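You operate a simulated robot arm through the tools that you are given. There is no shell and no other tool.

The job below is to be done with a simulated robot arm. You get a single attempt, and the scene is never put back.

JOB
Put things in order on the top of the small bench. At the end: the grey short came from the top of the small bench stands where the yellow wax block stood; the yellow wax block from the top of the small bench stands where the black brush stood; the white brush stands on top of the blue roundel; the black brush stands where the white brush stood; whatever was shut is shut again. Leave all else as you found it, and nothing knocked over.
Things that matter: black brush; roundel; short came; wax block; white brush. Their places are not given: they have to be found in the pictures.

It is judged by the outcome, as a careful person would: the job done as asked, and still so three seconds after it is handed in. It fails if anything else is knocked over, pushed out of place, dropped, spilled or broken.

ROBOT AND FRAMES
A 6-joint arm with a two-finger gripper, fixed in place. Base frame: the origin is at the foot of the arm, x ahead of it, y to its left, z up; the work surface is at about z = 0. Readings come in m, degrees, newtons and seconds.
With the tool pointing down near the work surface it reaches from about 0.18 to 0.48 m from the base axis. Its first joint turns from -66.0 to 66.0 degrees. Payload 1.76 kg.
The TCP is the grasp point between the finger pads, 0.029 m short of the fingertips. In the tool frame z runs along the fingers and y along their closing line. Largest opening 0.082 m; the body of the gripper starts 0.058 m behind the TCP.
Orientation is told as [roll, pitch, yaw] about the base's x, y, z axes, in that order, counted from this pose: with the fingers straight down and closing along the base's y, the tool's x points along the base's -x, its y along +y and its z along -z.

CONTROLS
- The arm moves only by the tool play_rows. Its arguments are lists of equal length, an entry for each row: "slide": the shift along the tool's x, y, z in m, a list of three; "rot": the turn, a rotation vector about the tool's x, y, z in degrees, a list of three. In form: {"slide": [[x, y, z], ...], "rot": [[wx, wy, wz], ...]}. A call has 1 to 20 rows; each row is the pose to reach, as a shift and turn from the pose commanded when the call began, along the tool's axes at that moment. "gripper" is the finger opening in m, from 0 to 0.082, set as the call begins (left out, the last holds). Rows are played at 5 a second. More than 0.05 m and 8.6 degrees between two rows, or a gripper value outside its range, and nothing of the call is played. A pose out of reach is approached as far as the arm can. The call stops where the force on the tool passes 40 N (or 10 N more than at its start, if that is more) or the arm is blocked; 0.2 s more then pass. The fingers move at their own pace and stop on an object; they squeeze with about 34 N. The grip force told is the motor's: it shows also when the fingers shut on nothing. Time passes only in rows, and 0.2 s behind the last, so rows that repeat a pose let the fingers close. The reply holds the time, the measured pose of the TCP, the force on the tool along the base axes, the opening and the grip force, in the units named above and with some noise, with the torque about the TCP (base axes, N m) and any sound that the robot's microphone picked up.
- Cameras (640 x 400 px; columns grow to the right, rows downward): "scene" is fixed at [0.0639, 0.3424, 0.4318]; the picture's right is [-0.73, -0.68, 0.00], its down [-0.41, 0.44, -0.80] and it looks along [0.54, -0.58, -0.61] (base axes); focal length 218 px, centre (320, 200). "wrist" rides on the gripper at [0.079, 0.004, -0.089] in the tool frame; the picture's right is [-0.05, 1.00, 0.00], its down [-0.71, -0.04, -0.71] and it looks along [-0.71, -0.04, 0.71] (tool axes); focal length 256 px, centre (320, 200).
- get_image(camera): a new picture of that camera. No time passes.
- measure_at(camera, pixels): for up to 12 pixels [column, row] of the newest picture of that camera ("zoom" is the newest enlarged one), the place [x, y, z] in the base frame of the surface seen there, good to about 0.003 m, but the place of the scene camera against the robot may be out by one fixed shift of up to 0.018 m in any direction. No time passes.
- inspect(camera, box): a new picture of the part [left, top, right, bottom] of that camera's present view, enlarged. No time passes.
- finish_job(): hands the job in; it is judged then, once.

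Open the gripper and draw the arm clear of the work before you hand the job in, unless the task says otherwise.

The tools are called as name(argument=value, ...) on one line, values as JSON. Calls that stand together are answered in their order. play_rows: Moves the arm, as the interface text tells. Its arguments: {"type":"object","properties":{"slide":{"type":"array"},"rot":{"type":"array"},"gripper":{"type":"number"}},"required":["slide","rot"]} The other tools are called the same way: get_image (camera) takes a picture; measure_at (camera, pixels) gives the place of the surface under pixels of a picture; inspect (camera, box) takes an enlarged picture of a part of a camera's view; finish_job () hands the job in.

At the start:

```text
t: 0.0
position: [0.2887, -0.1944, 0.2483]
tool_rot: [0.0, -0.1, 0.1]
wrist_force: [-0.9, -0.7, 0.4]
torque: [0.0, 0.0, -0.02]
finger_gap: 0.082
grasp_force: 0.1
```

scene: 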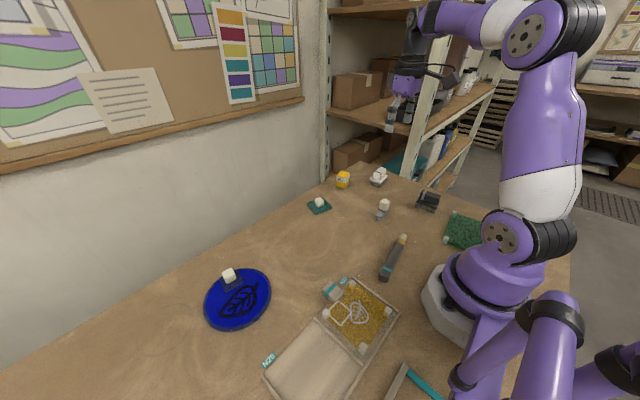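
wrist: 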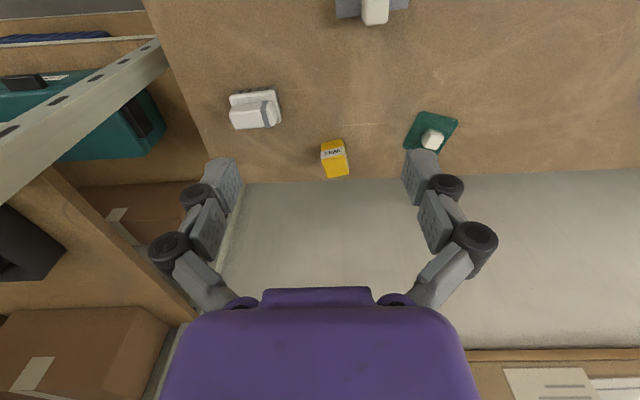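

The scene shows a bench with a yellow block at (343,180), white items near (379,176) and (383,207), a teal item at (319,205), a black thing at (428,200), a blue disc at (238,298) and a box with granules. I take enlarged looks at these.

inspect(camera="scene", box=[290, 150, 480, 269])

inspect(camera="scene", box=[180, 230, 440, 392])

inspect(camera="wrist", box=[180, 0, 500, 200])

```text
3.36 times, centred on (385, 210) of scene
```

zoom: 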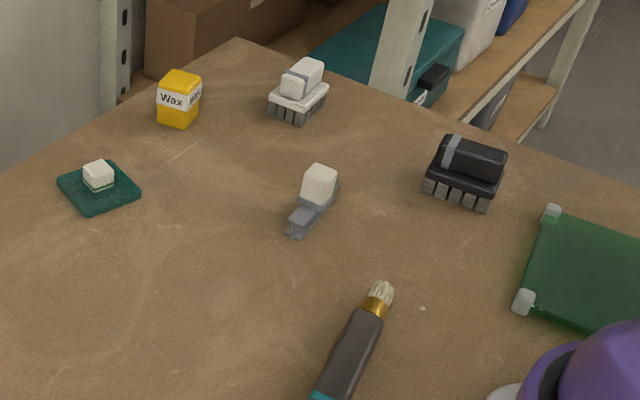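

```text
2.46 times, centred on (310, 311) of scene
```

zoom: 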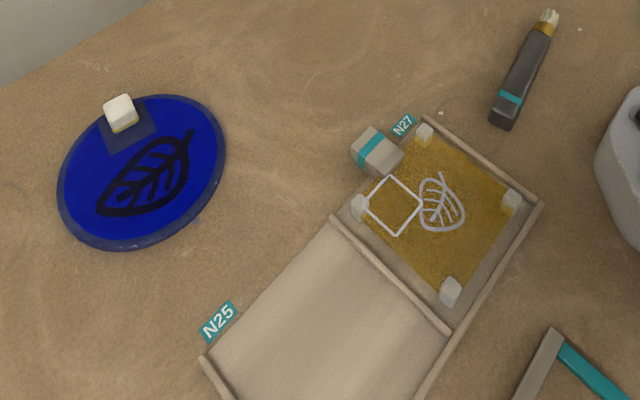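

```text
2.00 times, centred on (340, 100) of wrist
```

zoom: 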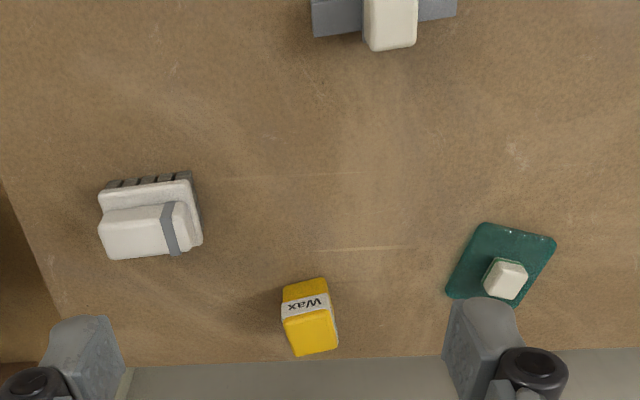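

The white brush, black brush, wax block, grey came, and roundel are visible. I measure each of them with both cameras.

measure_at(camera="wrist", pixels=[[253, 97], [240, 118], [270, 115], [335, 148], [333, 160], [375, 12], [432, 138], [410, 145], [450, 120], [334, 142], [300, 150], [350, 80]])

get_image(camera="scene")

measure_at(camera="scene", pixels=[[343, 175], [380, 174], [384, 204], [428, 196], [230, 275], [238, 298], [206, 302], [271, 290], [241, 269], [234, 328], [355, 315], [320, 350]])

```text
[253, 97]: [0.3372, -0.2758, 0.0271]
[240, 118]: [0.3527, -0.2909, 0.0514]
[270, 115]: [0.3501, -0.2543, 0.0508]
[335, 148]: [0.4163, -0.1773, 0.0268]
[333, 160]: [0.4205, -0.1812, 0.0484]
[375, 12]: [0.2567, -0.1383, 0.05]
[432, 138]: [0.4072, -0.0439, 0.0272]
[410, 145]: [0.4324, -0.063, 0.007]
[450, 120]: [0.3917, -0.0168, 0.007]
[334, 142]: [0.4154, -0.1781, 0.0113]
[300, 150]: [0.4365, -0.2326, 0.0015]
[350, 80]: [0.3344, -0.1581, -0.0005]
```

```text
taken
```

scene: 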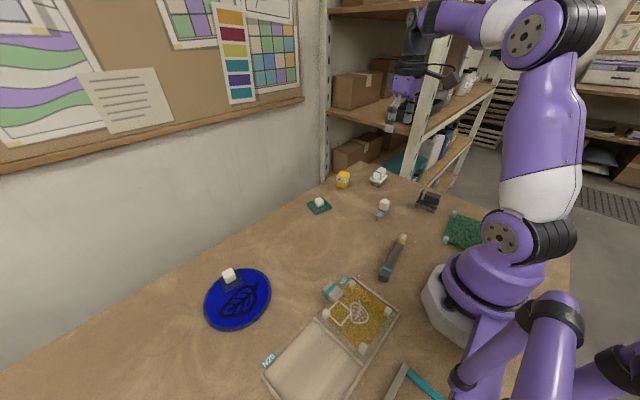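

```text
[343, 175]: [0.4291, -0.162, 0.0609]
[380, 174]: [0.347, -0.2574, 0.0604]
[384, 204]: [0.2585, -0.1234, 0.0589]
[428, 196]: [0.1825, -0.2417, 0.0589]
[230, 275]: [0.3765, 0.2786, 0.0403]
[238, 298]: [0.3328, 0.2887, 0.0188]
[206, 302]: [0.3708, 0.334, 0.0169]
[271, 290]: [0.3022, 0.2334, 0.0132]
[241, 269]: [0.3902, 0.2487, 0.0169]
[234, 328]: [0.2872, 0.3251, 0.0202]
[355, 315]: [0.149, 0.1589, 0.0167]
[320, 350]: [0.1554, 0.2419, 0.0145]
```

The wrist view matches the scene one up to a shift of about (+0.005,+0.015,+0.01). I move closer with a yaw toward the white brush to see it from nearby.

play_rows(slide=[[0.009, 0, 0.01], [0.018, 0, 0.02], [0.027, 0, 0.03], [0.036, 0, 0.04], [0.047, 0, 0.05], [0.047, 0, 0.05]], rot=[[0, 0, 7.8], [0, 0, 15.6], [0, 0, 23.4], [0, 0, 31.2], [0, 0, 39], [0, 0, 39]])

get_image(camera="wrist")

```text
t: 1.4
position: [0.2414, -0.1956, 0.1986]
tool_rot: [0.0, 0.0, -39.2]
wrist_force: [-0.1, 0.7, -0.2]
torque: [0.01, 0.01, 0.0]
finger_gap: 0.0818
grasp_force: 0.1
```

```text
taken
```

wrist: 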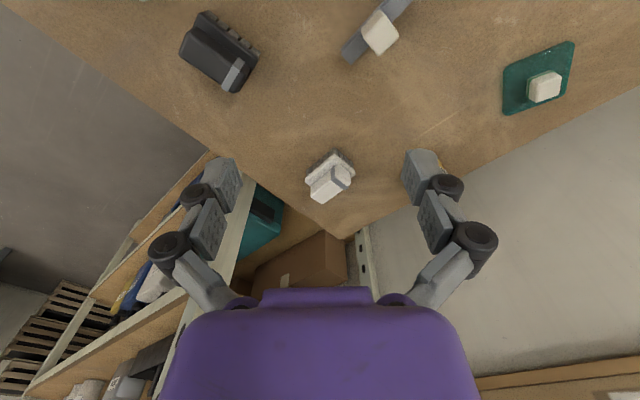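

Now the black brush at (220,52), came at (377,30) and white brush at (330,175) are visible. I enlarge that area.

inspect(camera="wrist", box=[280, 130, 376, 220])

```text
4.44 times, centred on (328, 175) of wrist
```

zoom: 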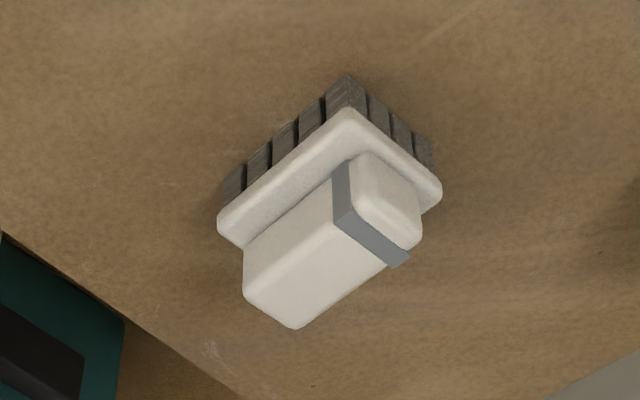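

I measure points on the handle, plate and bristles of the white brush.

measure_at(camera="zoom", pixels=[[290, 235], [300, 275], [255, 292], [296, 320], [405, 250], [350, 212], [225, 218], [348, 118], [436, 190], [346, 85], [400, 190], [240, 190]])

inspect(camera="wrist", box=[160, 0, 280, 110])

```text
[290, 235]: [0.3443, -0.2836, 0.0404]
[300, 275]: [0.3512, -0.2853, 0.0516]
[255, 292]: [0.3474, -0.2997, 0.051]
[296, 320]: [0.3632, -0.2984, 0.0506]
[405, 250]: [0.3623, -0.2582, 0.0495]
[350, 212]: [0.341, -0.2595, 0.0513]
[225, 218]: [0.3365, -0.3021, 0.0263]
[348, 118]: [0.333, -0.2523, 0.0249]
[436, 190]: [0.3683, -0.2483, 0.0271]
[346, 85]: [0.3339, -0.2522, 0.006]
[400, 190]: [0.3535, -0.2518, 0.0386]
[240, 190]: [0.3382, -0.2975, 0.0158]
```

```text
3.64 times, centred on (220, 55) of wrist
```

zoom: 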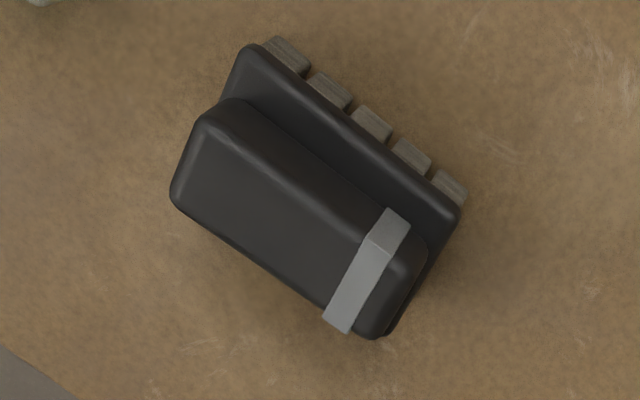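

White brush: handle top z≈0.051, long axis about 6° off y, centre near (0.352,-0.276). Now I measure points on the black brush.

measure_at(camera="zoom", pixels=[[255, 55], [455, 210], [350, 125], [215, 130], [180, 195], [340, 325], [385, 235], [370, 330], [280, 210], [285, 55], [450, 185], [240, 100]])

inspect(camera="wrist", box=[320, 0, 440, 75])

```text
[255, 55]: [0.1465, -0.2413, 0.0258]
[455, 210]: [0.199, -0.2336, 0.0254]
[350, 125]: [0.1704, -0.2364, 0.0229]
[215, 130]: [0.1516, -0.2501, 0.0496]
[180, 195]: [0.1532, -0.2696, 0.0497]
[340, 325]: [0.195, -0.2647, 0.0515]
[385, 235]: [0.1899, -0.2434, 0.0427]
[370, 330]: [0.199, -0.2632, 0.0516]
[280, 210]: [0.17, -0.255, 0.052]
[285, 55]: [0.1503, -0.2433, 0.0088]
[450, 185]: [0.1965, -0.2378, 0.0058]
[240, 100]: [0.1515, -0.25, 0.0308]
```

```text
5.33 times, centred on (380, 38) of wrist
```

zoom: 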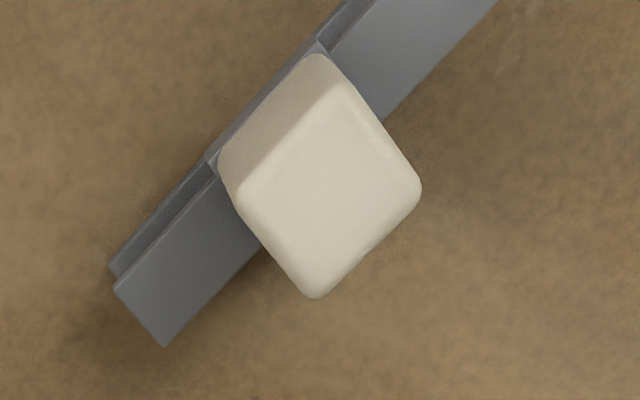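

Black brush centre is near (0.1755,-0.256), long axis about 8° off x. Now I measure the came, whose white grip and ends show in the zoom.

measure_at(camera="zoom", pixels=[[320, 65], [235, 160], [310, 290], [412, 190], [320, 190], [118, 290], [163, 340], [195, 265], [430, 60], [115, 265], [485, 10], [372, 110]])

get_image(camera="wrist")

```text
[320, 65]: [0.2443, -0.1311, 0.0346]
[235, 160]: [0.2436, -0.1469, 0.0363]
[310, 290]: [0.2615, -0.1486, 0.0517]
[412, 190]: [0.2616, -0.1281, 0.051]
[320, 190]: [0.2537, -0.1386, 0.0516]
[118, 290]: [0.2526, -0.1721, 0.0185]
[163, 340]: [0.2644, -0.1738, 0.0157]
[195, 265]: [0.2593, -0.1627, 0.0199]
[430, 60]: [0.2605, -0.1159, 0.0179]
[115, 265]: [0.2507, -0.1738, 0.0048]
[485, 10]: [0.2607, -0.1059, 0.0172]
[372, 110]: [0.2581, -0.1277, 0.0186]
```

```text
taken
```

wrist: 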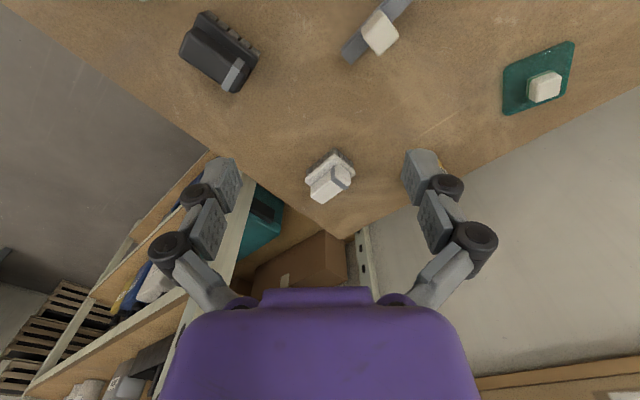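

The came's bar top is at z≈0.018, and its grip top is at z≈0.051, centred near (0.254,-0.139). I go to yaw 0 and back a bit to see the came and wax block together.

play_rows(slide=[[0.009, 0.0044, 0], [0.018, 0.0088, 0], [0.027, 0.0132, 0], [0.036, 0.0176, 0], [0.0453, 0.022, 0], [0.0453, 0.022, 0]], rot=[[0, 0, -7.8], [0, 0, -15.6], [0, 0, -23.4], [0, 0, -31.2], [0, 0, -39.1], [0, 0, -39.1]])

get_image(camera="wrist")

```text
t: 2.8
position: [0.2189, -0.1485, 0.1978]
tool_rot: [0.1, 0.1, 0.4]
wrist_force: [0.7, -0.2, -0.2]
torque: [0.03, -0.01, -0.03]
finger_gap: 0.0817
grasp_force: 0.0
```

```text
taken
```

wrist: 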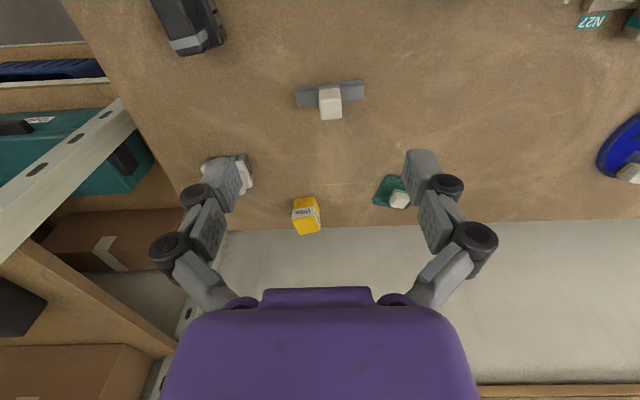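

The came is at (330,95) and the wax at (306,215). I enlarge both.

inspect(camera="wrist", box=[280, 65, 380, 130])

measure_at(camera="wrist", pixels=[[297, 92], [297, 104], [363, 82], [363, 97], [322, 118], [341, 118], [320, 92], [341, 90], [330, 105]])

inspect(camera="wrist", box=[270, 180, 350, 240])

```text
6.15 times, centred on (330, 98) of wrist
```

zoom: 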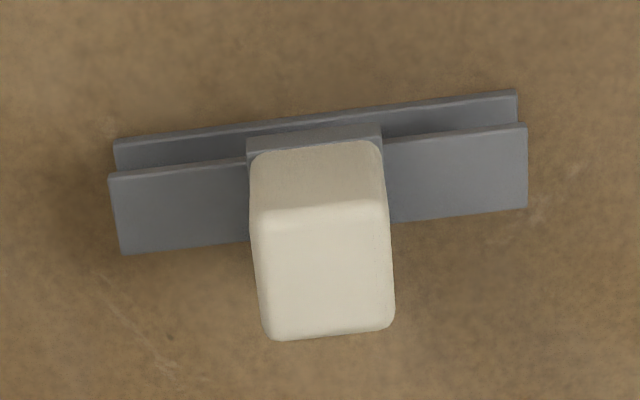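

```text
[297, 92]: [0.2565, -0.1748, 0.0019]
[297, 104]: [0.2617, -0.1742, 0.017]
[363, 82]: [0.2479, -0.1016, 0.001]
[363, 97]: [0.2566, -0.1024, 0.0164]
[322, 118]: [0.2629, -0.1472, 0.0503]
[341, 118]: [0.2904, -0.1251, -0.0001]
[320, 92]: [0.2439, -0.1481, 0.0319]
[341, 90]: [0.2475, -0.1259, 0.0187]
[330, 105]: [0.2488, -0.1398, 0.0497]
```

```text
6.67 times, centred on (310, 210) of wrist
```

zoom: 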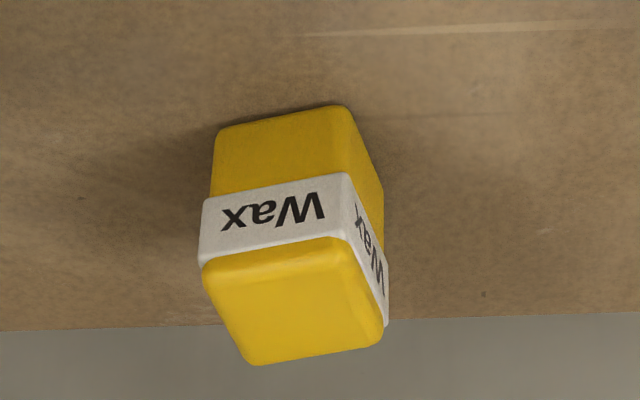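

I measure the wax block's corners in this zoom.

measure_at(camera="zoom", pixels=[[215, 275], [335, 245], [255, 355], [375, 335], [295, 300], [225, 150], [335, 125], [275, 160], [220, 225], [335, 200], [380, 230], [360, 150]])

inspect(camera="wrist", box=[280, 65, 380, 130])

```text
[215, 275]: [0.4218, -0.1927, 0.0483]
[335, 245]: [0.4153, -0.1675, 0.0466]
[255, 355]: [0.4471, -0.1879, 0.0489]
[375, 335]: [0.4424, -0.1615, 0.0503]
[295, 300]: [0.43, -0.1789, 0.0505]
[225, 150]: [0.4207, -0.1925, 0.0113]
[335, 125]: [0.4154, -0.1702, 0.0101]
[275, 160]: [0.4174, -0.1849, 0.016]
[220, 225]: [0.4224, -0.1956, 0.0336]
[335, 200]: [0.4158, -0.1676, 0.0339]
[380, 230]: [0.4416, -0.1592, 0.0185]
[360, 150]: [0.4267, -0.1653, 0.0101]
```

```text
6.15 times, centred on (330, 98) of wrist
```

zoom: 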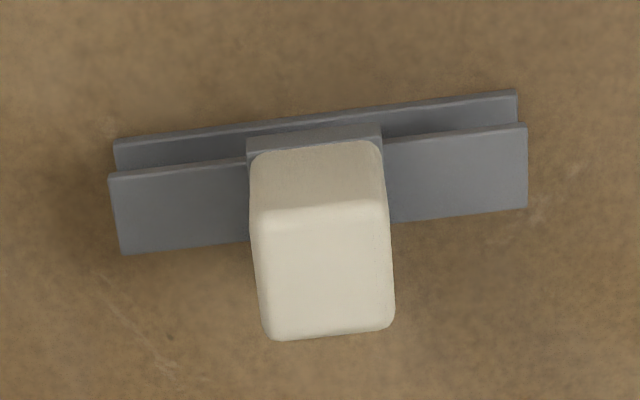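

Wax centre is ≈(0.432,-0.177), top z≈0.05, yaw ≈11°. I measure the came in the new zoom, and the wall/bench edge in the wrist view.

measure_at(camera="zoom", pixels=[[125, 185], [130, 245], [515, 135], [515, 203], [262, 225], [375, 215], [275, 325], [385, 318], [255, 160], [378, 150], [320, 270], [450, 170]])

measure_at(camera="wrist", pixels=[[270, 215], [270, 228], [270, 236], [300, 260], [350, 215], [350, 235], [560, 205], [560, 220], [560, 240], [250, 180], [400, 200], [120, 75]])

```text
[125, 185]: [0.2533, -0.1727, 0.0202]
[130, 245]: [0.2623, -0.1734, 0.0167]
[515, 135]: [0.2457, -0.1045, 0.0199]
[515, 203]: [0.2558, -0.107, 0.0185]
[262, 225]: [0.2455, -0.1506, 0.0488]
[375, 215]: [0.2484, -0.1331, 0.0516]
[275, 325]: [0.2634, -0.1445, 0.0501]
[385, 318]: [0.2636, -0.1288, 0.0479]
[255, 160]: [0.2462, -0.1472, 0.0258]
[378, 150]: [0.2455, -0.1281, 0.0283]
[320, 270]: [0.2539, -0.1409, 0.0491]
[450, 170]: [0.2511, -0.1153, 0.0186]
```

```text
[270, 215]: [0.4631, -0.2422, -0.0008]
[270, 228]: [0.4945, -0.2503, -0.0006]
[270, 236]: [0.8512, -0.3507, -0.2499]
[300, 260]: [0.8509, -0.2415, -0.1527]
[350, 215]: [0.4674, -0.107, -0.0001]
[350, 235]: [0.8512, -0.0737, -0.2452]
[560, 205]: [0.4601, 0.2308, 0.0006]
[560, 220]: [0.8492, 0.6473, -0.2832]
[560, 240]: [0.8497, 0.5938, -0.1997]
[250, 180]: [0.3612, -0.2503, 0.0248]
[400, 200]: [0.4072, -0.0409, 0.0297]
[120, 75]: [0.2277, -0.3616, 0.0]
```

The bench edge is at x≈0.50, so there is room beyond the wax. Came centre ≈(0.2545,-0.139), yaw ≈6°. Next I swing over to view the blue roundel closely.

play_rows(slide=[[0.002, 0.0386, 0], [0.004, 0.0772, 0], [0.006, 0.1157, 0], [0.008, 0.1543, 0], [0.01, 0.1929, 0], [0.013, 0.2314, 0], [0.016, 0.27, 0], [0.019, 0.3085, 0], [0.019, 0.3085, 0]], rot=[[0, 0, -5], [0, 0, -10], [0, 0, -15], [0, 0, -20], [0, 0, -25], [0, 0, -30], [0, 0, -35], [0, 0, -39], [0, 0, -39]])

get_image(camera="wrist")

```text
t: 4.8
position: [0.1986, 0.1618, 0.1981]
tool_rot: [-0.1, 0.0, 39.2]
wrist_force: [0.6, -0.6, -0.6]
torque: [0.03, 0.01, 0.02]
finger_gap: 0.0819
grasp_force: 0.0
```

```text
taken
```

wrist: 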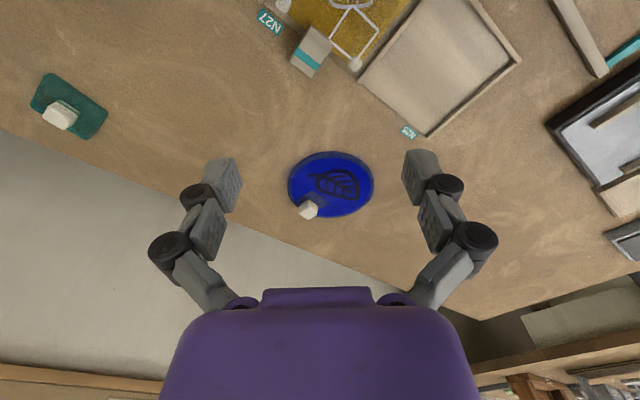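

The roundel is at (330,184), with its white knob at (308,209). I enlarge it.

inspect(camera="wrist", box=[270, 140, 390, 230])

inspect(camera="wrist", box=[240, 0, 640, 160])

```text
4.44 times, centred on (330, 185) of wrist
```

zoom: 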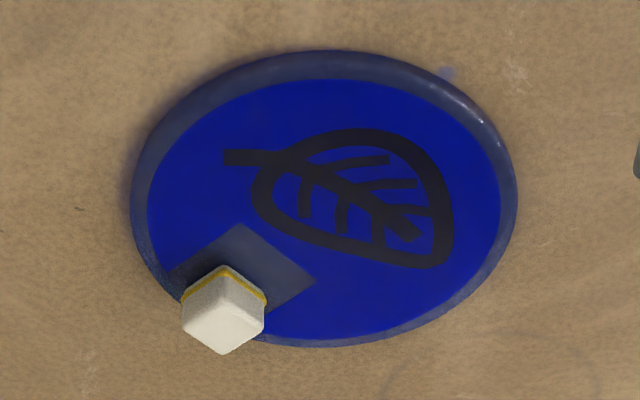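

```text
1.60 times, centred on (440, 80) of wrist
```

zoom: 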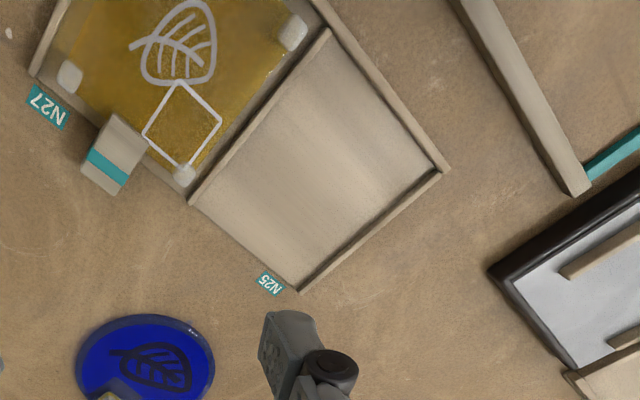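

I take a fresh enlargement of the roundel and measure its rim and knob.

inspect(camera="wrist", box=[270, 140, 390, 230])

measure_at(camera="zoom", pixels=[[330, 65], [145, 195], [508, 195], [330, 335], [225, 325], [225, 275], [260, 290], [240, 240], [300, 280], [350, 220], [440, 90], [330, 120]])

```text
4.44 times, centred on (330, 185) of wrist
```

zoom: 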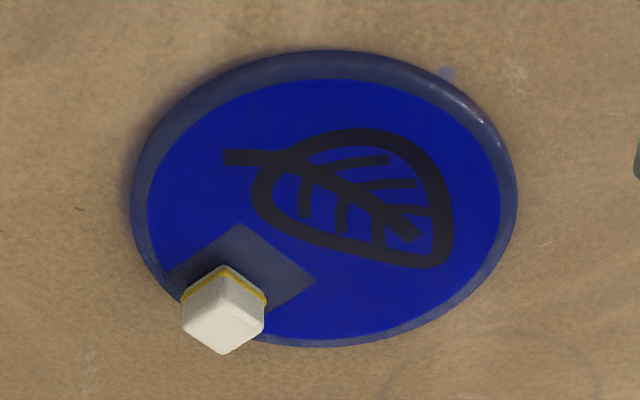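

```text
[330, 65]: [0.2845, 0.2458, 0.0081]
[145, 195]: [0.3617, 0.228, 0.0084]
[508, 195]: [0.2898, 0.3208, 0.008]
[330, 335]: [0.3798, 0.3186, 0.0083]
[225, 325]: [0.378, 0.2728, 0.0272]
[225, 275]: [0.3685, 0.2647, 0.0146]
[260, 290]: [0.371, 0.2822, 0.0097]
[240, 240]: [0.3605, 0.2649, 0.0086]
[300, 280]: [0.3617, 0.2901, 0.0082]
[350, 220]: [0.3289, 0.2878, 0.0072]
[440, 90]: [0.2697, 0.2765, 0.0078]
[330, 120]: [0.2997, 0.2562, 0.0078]
```

Roundel top is z≈0.008, centre ≈(0.330,0.278), radius ≈0.06, with the knob near (0.375,0.27). Now I travel to above the white brush with yaw about -84°, so that the fingers close across its handle.

play_rows(slide=[[0.0105, -0.0291, 0.0032], [0.021, -0.0582, 0.0064], [0.0315, -0.0874, 0.0096], [0.042, -0.1165, 0.0128], [0.0525, -0.1456, 0.016], [0.063, -0.1747, 0.0192], [0.0735, -0.2038, 0.0224], [0.084, -0.233, 0.0256], [0.0945, -0.2621, 0.0288], [0.105, -0.2912, 0.032], [0.1155, -0.3203, 0.0352], [0.126, -0.3494, 0.0384], [0.1365, -0.3786, 0.0416], [0.147, -0.4077, 0.0448], [0.1575, -0.4368, 0.048], [0.1575, -0.4368, 0.048], [0.1575, -0.4368, 0.048]], rot=[[0, 0, 8.2], [0, 0, 16.4], [0, 0, 24.6], [0, 0, 32.8], [0, 0, 41], [0, 0, 49.2], [0, 0, 57.4], [0, 0, 65.6], [0, 0, 73.8], [0, 0, 82], [0, 0, 90.2], [0, 0, 98.4], [0, 0, 106.6], [0, 0, 114.8], [0, 0, 123], [0, 0, 123], [0, 0, 123]])

get_image(camera="wrist")

get_image(camera="scene")

```text
t: 8.4
position: [0.3529, -0.2777, 0.1499]
tool_rot: [0.0, 0.1, -83.9]
wrist_force: [0.1, -0.3, -0.6]
torque: [0.01, -0.01, -0.03]
finger_gap: 0.0822
grasp_force: 0.0
```

```text
taken
```

wrist: 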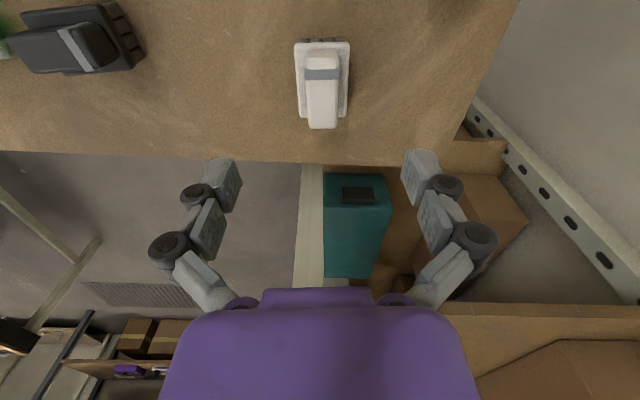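

```text
taken
```

scene: 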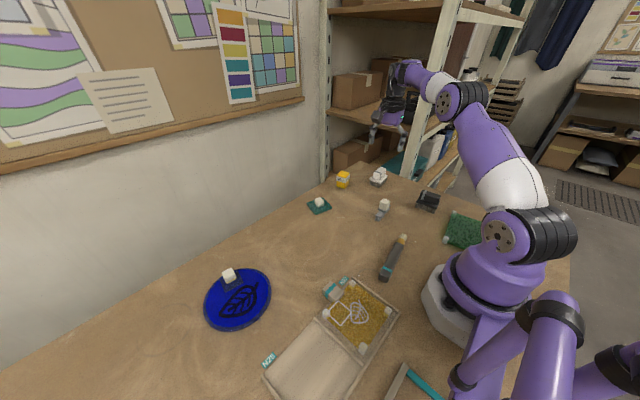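

The white brush shows at (322,88), well aligned between the fingers. I zoom and measure its handle to centre the grasp.

inspect(camera="wrist", box=[270, 30, 380, 140])

measure_at(camera="wrist", pixels=[[308, 60], [336, 60], [310, 120], [334, 122], [296, 45], [348, 44], [300, 108], [346, 110], [322, 90], [307, 95], [338, 95]])

```text
3.64 times, centred on (325, 85) of wrist
```

zoom: 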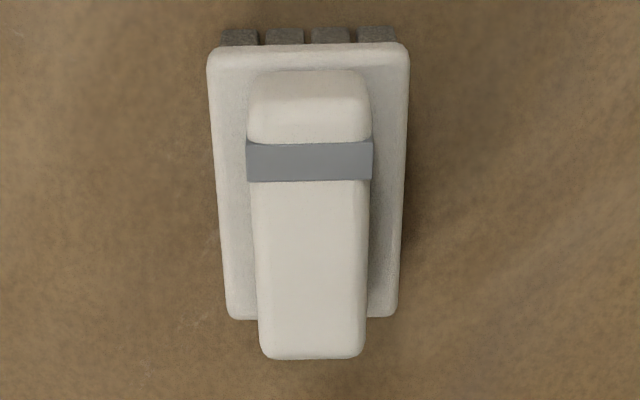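

```text
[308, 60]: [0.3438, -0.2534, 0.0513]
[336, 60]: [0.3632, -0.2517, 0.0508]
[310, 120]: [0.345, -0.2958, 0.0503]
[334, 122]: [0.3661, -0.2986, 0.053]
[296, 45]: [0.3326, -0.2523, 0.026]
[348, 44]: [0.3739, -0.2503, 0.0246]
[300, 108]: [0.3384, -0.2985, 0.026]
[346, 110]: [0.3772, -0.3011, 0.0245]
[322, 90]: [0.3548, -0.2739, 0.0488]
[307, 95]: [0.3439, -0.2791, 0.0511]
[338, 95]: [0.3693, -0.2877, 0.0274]
```

Handle centre is (0.355,-0.2755), with top z≈0.051; the tool at (0.353,-0.277) needs a ~2 mm shift. I descend with the fingers open to TCP z≈0.061.

play_rows(slide=[[0.0013, 0.0022, 0.025], [0.0013, 0.0022, 0.05], [0.0013, 0.0022, 0.07], [0.0013, 0.0022, 0.082], [0.0013, 0.0022, 0.089], [0.0013, 0.0022, 0.089]], rot=[[0, 0, 0], [0, 0, 0], [0, 0, 0], [0, 0, 0], [0, 0, 0], [0, 0, 0]])

get_image(camera="wrist")

```text
t: 9.8
position: [0.3557, -0.2775, 0.0611]
tool_rot: [-0.1, 0.0, -83.9]
wrist_force: [-0.5, -0.5, -0.3]
torque: [-0.03, -0.01, -0.01]
finger_gap: 0.082
grasp_force: 0.0
```

```text
taken
```

wrist: 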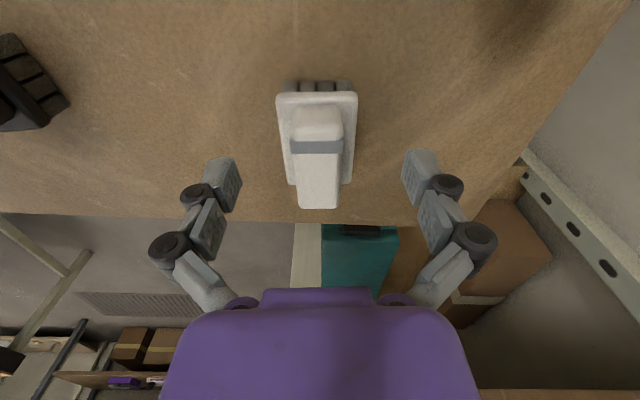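

The handle at (318,160) is centred between the fingers (222 and 420). I close the fingers.

play_rows(slide=[[0, 0, 0], [0, 0, 0], [0, 0, 0], [0, 0, 0]], rot=[[0, 0, 0], [0, 0, 0], [0, 0, 0], [0, 0, 0]], gripper=0.0)

get_image(camera="wrist")

```text
t: 10.8
position: [0.3566, -0.2764, 0.0637]
tool_rot: [0.1, -0.1, -83.9]
wrist_force: [0.0, -1.4, 23.5]
torque: [-0.1, 0.02, -0.01]
finger_gap: 0.0231
grasp_force: 34.2
```

```text
taken
```

wrist: 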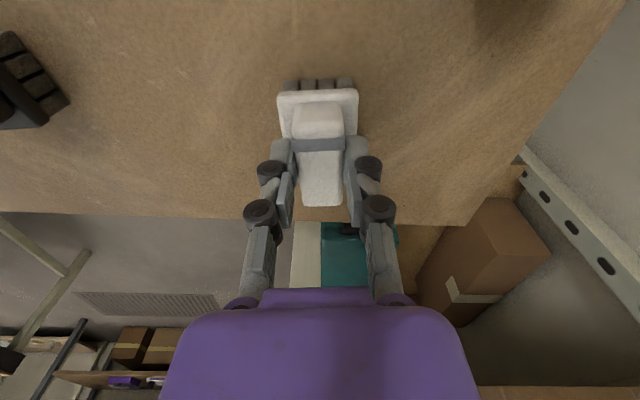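

The fingers hold the handle (gap 0.023, 34 N); the tips are resting on the brush's plate. I lift it straight up.

play_rows(slide=[[0, 0, -0.01], [0, 0, -0.03], [0, 0, -0.06], [0, 0, -0.09], [0, 0, -0.12], [0, 0, -0.12]], rot=[[0, 0, 0], [0, 0, 0], [0, 0, 0], [0, 0, 0], [0, 0, 0], [0, 0, 0]])

get_image(camera="wrist")

```text
t: 12.2
position: [0.3545, -0.2764, 0.1813]
tool_rot: [0.0, 0.0, -84.0]
wrist_force: [0.2, 0.4, -1.9]
torque: [0.01, 0.0, 0.02]
finger_gap: 0.0231
grasp_force: 34.3
```

```text
taken
```

wrist: 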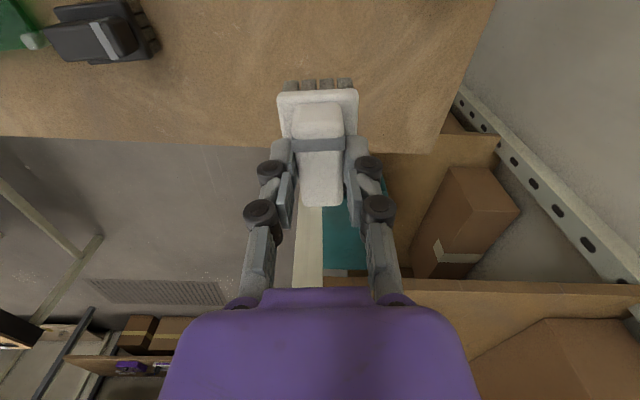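

The white brush is held upright. I carry it high over to the roundel, turning by +79° on the way.

play_rows(slide=[[0.0397, 0.0017, 0], [0.0794, 0.0034, 0], [0.1191, 0.0051, 0], [0.1588, 0.0068, 0], [0.1985, 0.0085, 0], [0.2382, 0.0102, 0], [0.278, 0.0119, 0], [0.3177, 0.0135, 0], [0.3574, 0.0152, 0], [0.3971, 0.0169, 0], [0.4368, 0.0186, 0], [0.4765, 0.0203, 0], [0.5162, 0.022, 0], [0.5559, 0.0237, 0], [0.5559, 0.0237, 0], [0.5559, 0.0237, 0]], rot=[[0, 0, -5.64], [0, 0, -11.29], [0, 0, -16.93], [0, 0, -22.57], [0, 0, -28.21], [0, 0, -33.86], [0, 0, -39.5], [0, 0, -45.14], [0, 0, -50.79], [0, 0, -56.43], [0, 0, -62.07], [0, 0, -67.71], [0, 0, -73.36], [0, 0, -79], [0, 0, -79], [0, 0, -79]])

get_image(camera="wrist")

get_image(camera="scene")

```text
t: 15.6
position: [0.3201, 0.2805, 0.1795]
tool_rot: [0.0, 0.0, -4.8]
wrist_force: [0.5, -0.8, -0.9]
torque: [0.02, 0.0, 0.01]
finger_gap: 0.023
grasp_force: 33.7
```

```text
taken
```

wrist: 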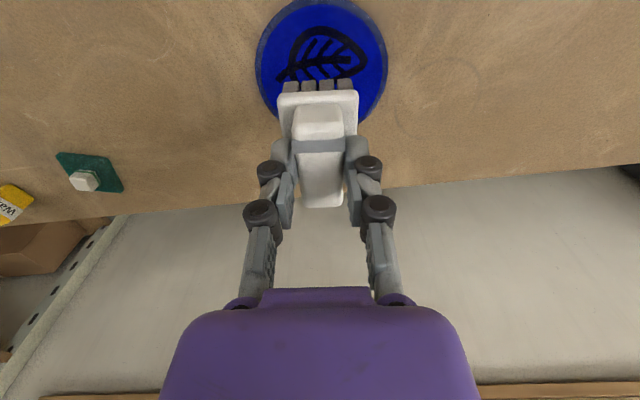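

```text
taken
```

scene: 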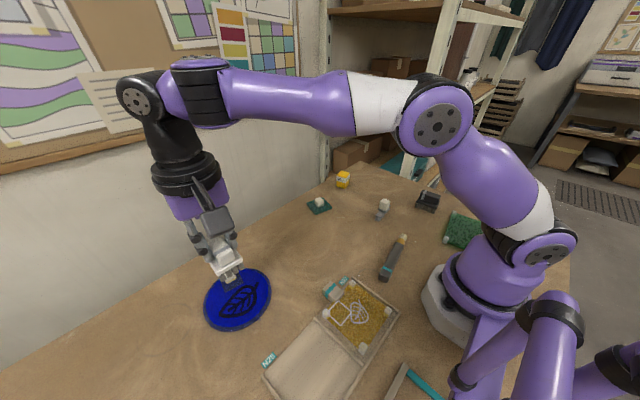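

The disc is seen under the brush, with its rim at (256,65) and (387,65), so y is centred. I measure some rim points to confirm before lowering.

measure_at(camera="wrist", pixels=[[260, 60], [383, 60], [320, 5], [270, 100], [375, 100], [290, 15], [352, 15], [320, 70]])

measure_at(camera="scene", pixels=[[208, 302], [269, 288], [222, 325], [262, 275], [228, 265], [228, 285]])

```text
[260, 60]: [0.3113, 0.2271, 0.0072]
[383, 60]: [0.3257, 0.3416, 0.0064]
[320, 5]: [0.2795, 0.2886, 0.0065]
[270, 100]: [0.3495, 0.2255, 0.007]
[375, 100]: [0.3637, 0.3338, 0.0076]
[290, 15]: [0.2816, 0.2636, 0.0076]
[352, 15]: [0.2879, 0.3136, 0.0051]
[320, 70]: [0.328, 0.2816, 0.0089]
```

```text
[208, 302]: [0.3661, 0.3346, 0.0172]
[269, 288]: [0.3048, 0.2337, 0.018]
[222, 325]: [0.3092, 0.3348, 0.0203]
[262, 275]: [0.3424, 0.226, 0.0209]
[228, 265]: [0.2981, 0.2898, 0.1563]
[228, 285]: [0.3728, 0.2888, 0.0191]
```

The disc centre is ≈(0.332,0.282), and the brush at (0.320,0.281) lies well within it and clear of the knob at x>0.365. I lower to just above contact, then creep down.

play_rows(slide=[[0, 0, 0.03], [0, 0, 0.06], [0, 0, 0.085], [0, 0, 0.1], [0, 0, 0.104], [0, 0, 0.106], [0, 0, 0.1075], [0, 0, 0.1085], [0, 0, 0.1085]], rot=[[0, 0, 0], [0, 0, 0], [0, 0, 0], [0, 0, 0], [0, 0, 0], [0, 0, 0], [0, 0, 0], [0, 0, 0], [0, 0, 0]])

get_image(camera="wrist")

```text
t: 17.6
position: [0.3201, 0.279, 0.0734]
tool_rot: [0.0, -0.1, -4.9]
wrist_force: [0.6, -0.2, -1.2]
torque: [-0.03, -0.02, -0.03]
finger_gap: 0.0229
grasp_force: 34.0
```

```text
taken
```

wrist: 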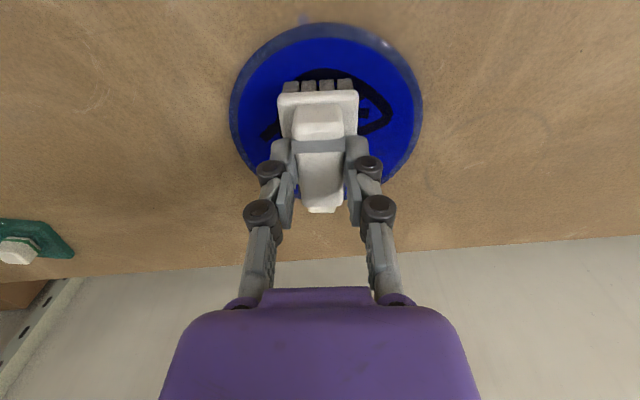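

No contact yet (force -1 N, z≈0.073). I keep creeping down by small steps.

play_rows(slide=[[0, 0.001, 0.001], [0, 0.001, 0.0018], [0, 0.001, 0.0018], [0, 0.001, 0.0018]], rot=[[0, 0, 0], [0, 0, 0], [0, 0, 0], [0, 0, 0]])

```text
t: 18.6
position: [0.3211, 0.2785, 0.0704]
tool_rot: [0.0, 0.0, -4.9]
wrist_force: [-0.1, -0.1, -2.0]
torque: [0.01, -0.02, 0.0]
finger_gap: 0.023
grasp_force: 33.6
```

inspect(camera="wrist", box=[220, 20, 430, 220])

play_rows(slide=[[0, 0, 0.001], [0, 0, 0.0018], [0, 0, 0.0018]], rot=[[0, 0, 0], [0, 0, 0], [0, 0, 0]])

```text
2.00 times, centred on (325, 120) of wrist
```

zoom: 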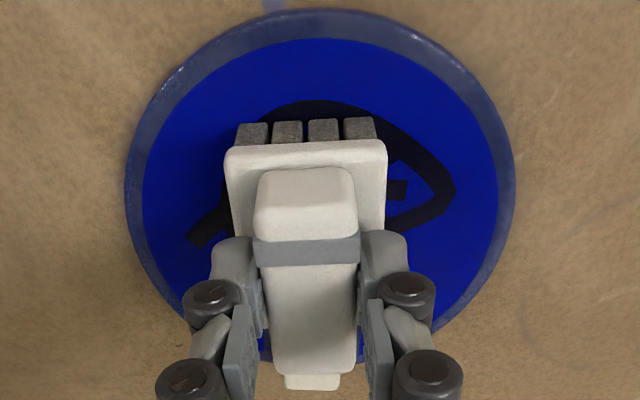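

```text
t: 19.4
position: [0.3207, 0.2797, 0.0693]
tool_rot: [0.0, 0.0, -4.7]
wrist_force: [-0.9, 0.4, 3.3]
torque: [0.0, -0.07, -0.01]
finger_gap: 0.0232
grasp_force: 34.2
```

The reading shows first contact (+3.3 N at z≈0.069), so the bristles rest on the glass. I press a hair further and open the fingers partway.

play_rows(slide=[[0, 0, 0.0004], [0, 0, 0.0004]], rot=[[0, 0, 0], [0, 0, 0]])

play_rows(slide=[[0, 0, 0], [0, 0, 0], [0, 0, 0]], rot=[[0, 0, 0], [0, 0, 0], [0, 0, 0]], gripper=0.055)

get_image(camera="wrist")

```text
t: 20.0
position: [0.3207, 0.2791, 0.0692]
tool_rot: [0.0, 0.0, -4.9]
wrist_force: [-2.7, -0.6, 9.5]
torque: [-0.05, -0.11, 0.02]
finger_gap: 0.023
grasp_force: 34.0
```

```text
t: 20.8
position: [0.3198, 0.2787, 0.0692]
tool_rot: [0.0, -0.1, -4.9]
wrist_force: [0.0, -0.4, 0.0]
torque: [0.02, 0.0, 0.02]
finger_gap: 0.0549
grasp_force: 0.1
```

```text
taken
```

wrist: 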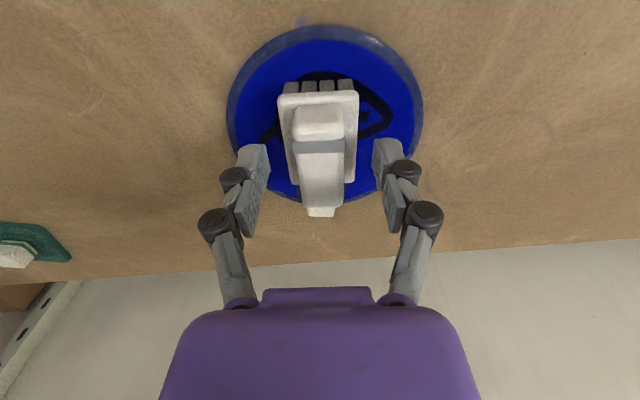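

The brush is released and standing on the disc. I draw straight up and check.

play_rows(slide=[[0, 0, -0.01], [0, 0, -0.03], [0, 0, -0.06], [0, 0, -0.09], [0, 0, -0.12], [0, 0, -0.12]], rot=[[0, 0, 0], [0, 0, 0], [0, 0, 0], [0, 0, 0], [0, 0, 0], [0, 0, 0]])

get_image(camera="wrist")

inspect(camera="scene", box=[180, 230, 440, 392])

```text
t: 22.2
position: [0.3193, 0.2805, 0.1901]
tool_rot: [0.0, 0.1, -4.8]
wrist_force: [-0.1, -0.1, 0.8]
torque: [-0.03, 0.01, 0.02]
finger_gap: 0.0551
grasp_force: 0.0
```

```text
taken
```

wrist: 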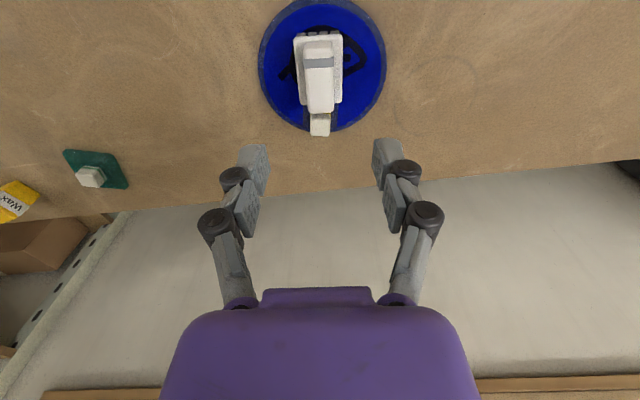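

```text
2.46 times, centred on (310, 311) of scene
```

zoom: 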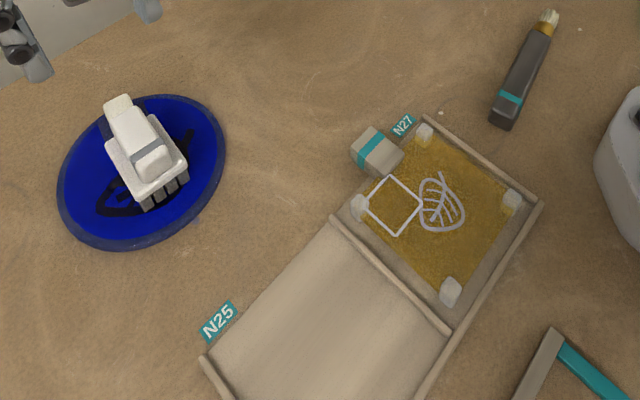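

The white brush stands well on the roundel. Now I go over to the black brush with yaw about 8° so the fingers close across its handle.

play_rows(slide=[[0.007, -0.039, 0.002], [0.0141, -0.0781, 0.004], [0.0211, -0.1172, 0.006], [0.0281, -0.1562, 0.008], [0.0351, -0.1953, 0.01], [0.0422, -0.2343, 0.012], [0.0492, -0.2734, 0.014], [0.0562, -0.3124, 0.016], [0.0633, -0.3515, 0.018], [0.0703, -0.3905, 0.02], [0.0773, -0.4296, 0.023], [0.0843, -0.4686, 0.025], [0.0914, -0.5077, 0.028], [0.0984, -0.5467, 0.03], [0.0984, -0.5467, 0.03], [0.0984, -0.5467, 0.03]], rot=[[0, 0, -1], [0, 0, -2], [0, 0, -3], [0, 0, -4], [0, 0, -5], [0, 0, -6], [0, 0, -7], [0, 0, -8], [0, 0, -9], [0, 0, -10], [0, 0, -11], [0, 0, -12], [0, 0, -13], [0, 0, -13], [0, 0, -13], [0, 0, -13]], gripper=0.082)

get_image(camera="wrist")

get_image(camera="scene")

```text
t: 25.6
position: [0.1748, -0.2579, 0.1577]
tool_rot: [0.0, -0.1, 8.3]
wrist_force: [0.2, 0.2, 0.0]
torque: [0.02, 0.03, -0.01]
finger_gap: 0.0823
grasp_force: 0.1
```

```text
taken
```

wrist: 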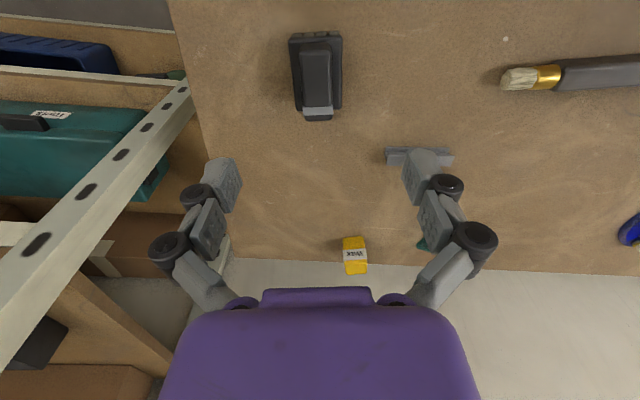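

```text
taken
```

scene: 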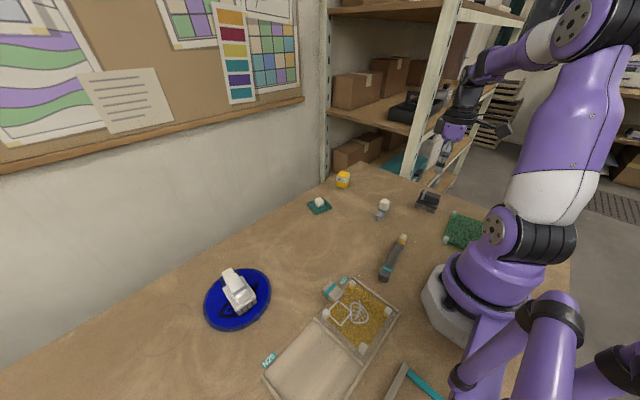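

The black brush at (317,78) is aligned with the fingers. I measure its handle and plate, plus the shelf rail at left for clearance.

measure_at(camera="wrist", pixels=[[303, 55], [330, 55], [305, 112], [332, 112], [291, 40], [341, 40], [297, 105], [340, 105], [318, 80], [185, 95], [130, 155], [170, 40]])

inspect(camera="wrist", box=[260, 20, 380, 130])

```text
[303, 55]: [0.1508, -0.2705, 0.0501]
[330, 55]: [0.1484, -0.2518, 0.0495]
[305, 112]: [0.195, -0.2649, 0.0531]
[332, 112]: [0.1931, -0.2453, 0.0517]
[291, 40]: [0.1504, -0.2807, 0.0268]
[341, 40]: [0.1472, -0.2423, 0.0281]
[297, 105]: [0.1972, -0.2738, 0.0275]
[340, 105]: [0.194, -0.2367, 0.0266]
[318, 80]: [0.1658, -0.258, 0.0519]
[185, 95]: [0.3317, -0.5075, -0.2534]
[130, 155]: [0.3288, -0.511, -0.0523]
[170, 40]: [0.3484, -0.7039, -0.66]
```

```text
3.64 times, centred on (320, 75) of wrist
```

zoom: 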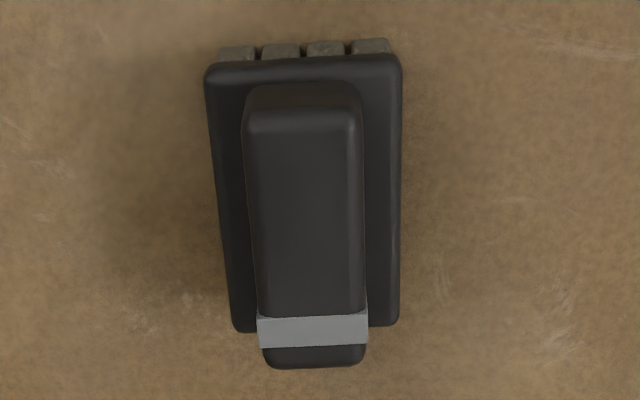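

The black brush is centred at ≈(0.175,-0.258), aligned with the tool, and the shelf is far off (y≈-0.51). I descend to TCP z≈0.064.

play_rows(slide=[[0, -0.001, 0.025], [0, -0.001, 0.05], [0, -0.001, 0.075], [0, -0.001, 0.088], [0, -0.001, 0.094], [0, -0.001, 0.094]], rot=[[0, 0, 0], [0, 0, 0], [0, 0, 0], [0, 0, 0], [0, 0, 0], [0, 0, 0]])

get_image(camera="wrist")

```text
t: 27.0
position: [0.176, -0.2592, 0.064]
tool_rot: [0.0, 0.0, 8.1]
wrist_force: [1.2, 0.2, 0.8]
torque: [-0.02, -0.03, -0.01]
finger_gap: 0.0821
grasp_force: 0.0
```

```text
taken
```

wrist: 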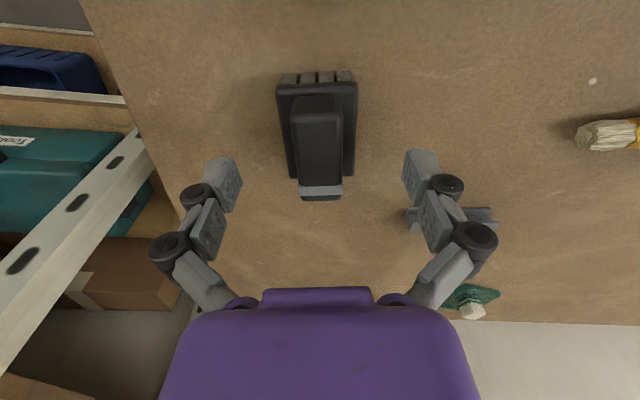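

The handle at (318,148) is centred between the fingers; I nudge 2 mm back along it and close.

play_rows(slide=[[0.002, 0, 0], [0.002, 0, 0], [0.002, 0, 0], [0.002, 0, 0]], rot=[[0, 0, 0], [0, 0, 0], [0, 0, 0], [0, 0, 0]], gripper=0.0)

get_image(camera="wrist")

```text
t: 28.0
position: [0.1744, -0.2602, 0.0649]
tool_rot: [0.0, -0.1, 8.1]
wrist_force: [3.6, -2.6, 15.8]
torque: [-0.05, -0.24, -0.03]
finger_gap: 0.023
grasp_force: 34.2
```

```text
taken
```

wrist: 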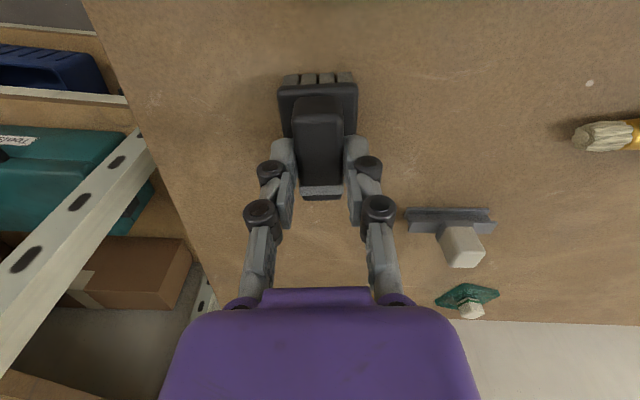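

The black brush is held (gap 0.023, 34 N). I lift straight up.

play_rows(slide=[[0, 0, -0.01], [0, 0, -0.03], [0, 0, -0.06], [0, 0, -0.09], [0, 0, -0.12], [0, 0, -0.12]], rot=[[0, 0, 0], [0, 0, 0], [0, 0, 0], [0, 0, 0], [0, 0, 0], [0, 0, 0]])

get_image(camera="wrist")

```text
t: 29.4
position: [0.1738, -0.2562, 0.1848]
tool_rot: [0.0, 0.0, 8.1]
wrist_force: [-0.3, -0.1, 0.4]
torque: [0.0, 0.02, 0.01]
finger_gap: 0.0229
grasp_force: 33.8
```

```text
taken
```

wrist: 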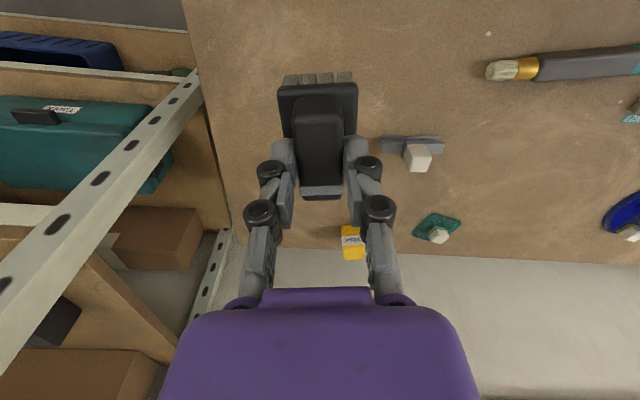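

The brush is lifted cleanly. I carry it to the white brush's old place (0.355,-0.276), turning -92° so it takes the same orientation.

play_rows(slide=[[-0.0147, -0.0036, 0], [-0.0295, -0.0073, 0], [-0.0442, -0.0109, 0], [-0.0589, -0.0145, 0], [-0.0737, -0.0182, 0], [-0.0884, -0.0218, 0], [-0.1031, -0.0254, 0], [-0.1179, -0.0291, 0], [-0.1326, -0.0327, 0], [-0.1473, -0.0363, 0], [-0.1621, -0.04, 0], [-0.1768, -0.0436, 0], [-0.1768, -0.0436, 0], [-0.1768, -0.0436, 0]], rot=[[0, 0, 7.67], [0, 0, 15.33], [0, 0, 23], [0, 0, 30.67], [0, 0, 38.33], [0, 0, 46], [0, 0, 53.67], [0, 0, 61.33], [0, 0, 69], [0, 0, 76.67], [0, 0, 84.33], [0, 0, 92], [0, 0, 92], [0, 0, 92]])

get_image(camera="wrist")

```text
t: 32.4
position: [0.356, -0.2775, 0.1843]
tool_rot: [0.0, 0.0, -83.8]
wrist_force: [-0.4, -0.2, -0.7]
torque: [-0.01, 0.01, 0.02]
finger_gap: 0.0231
grasp_force: 33.9
```

```text
taken
```

wrist: 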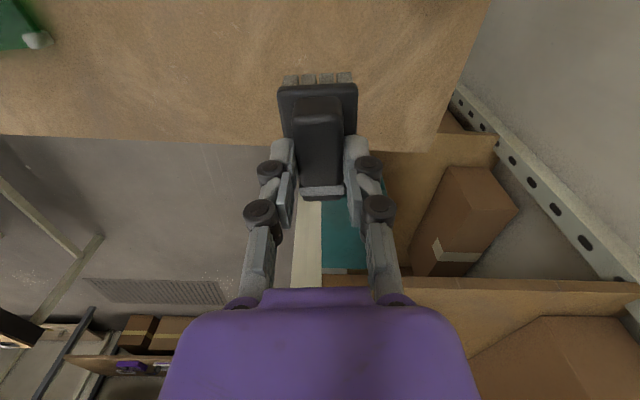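

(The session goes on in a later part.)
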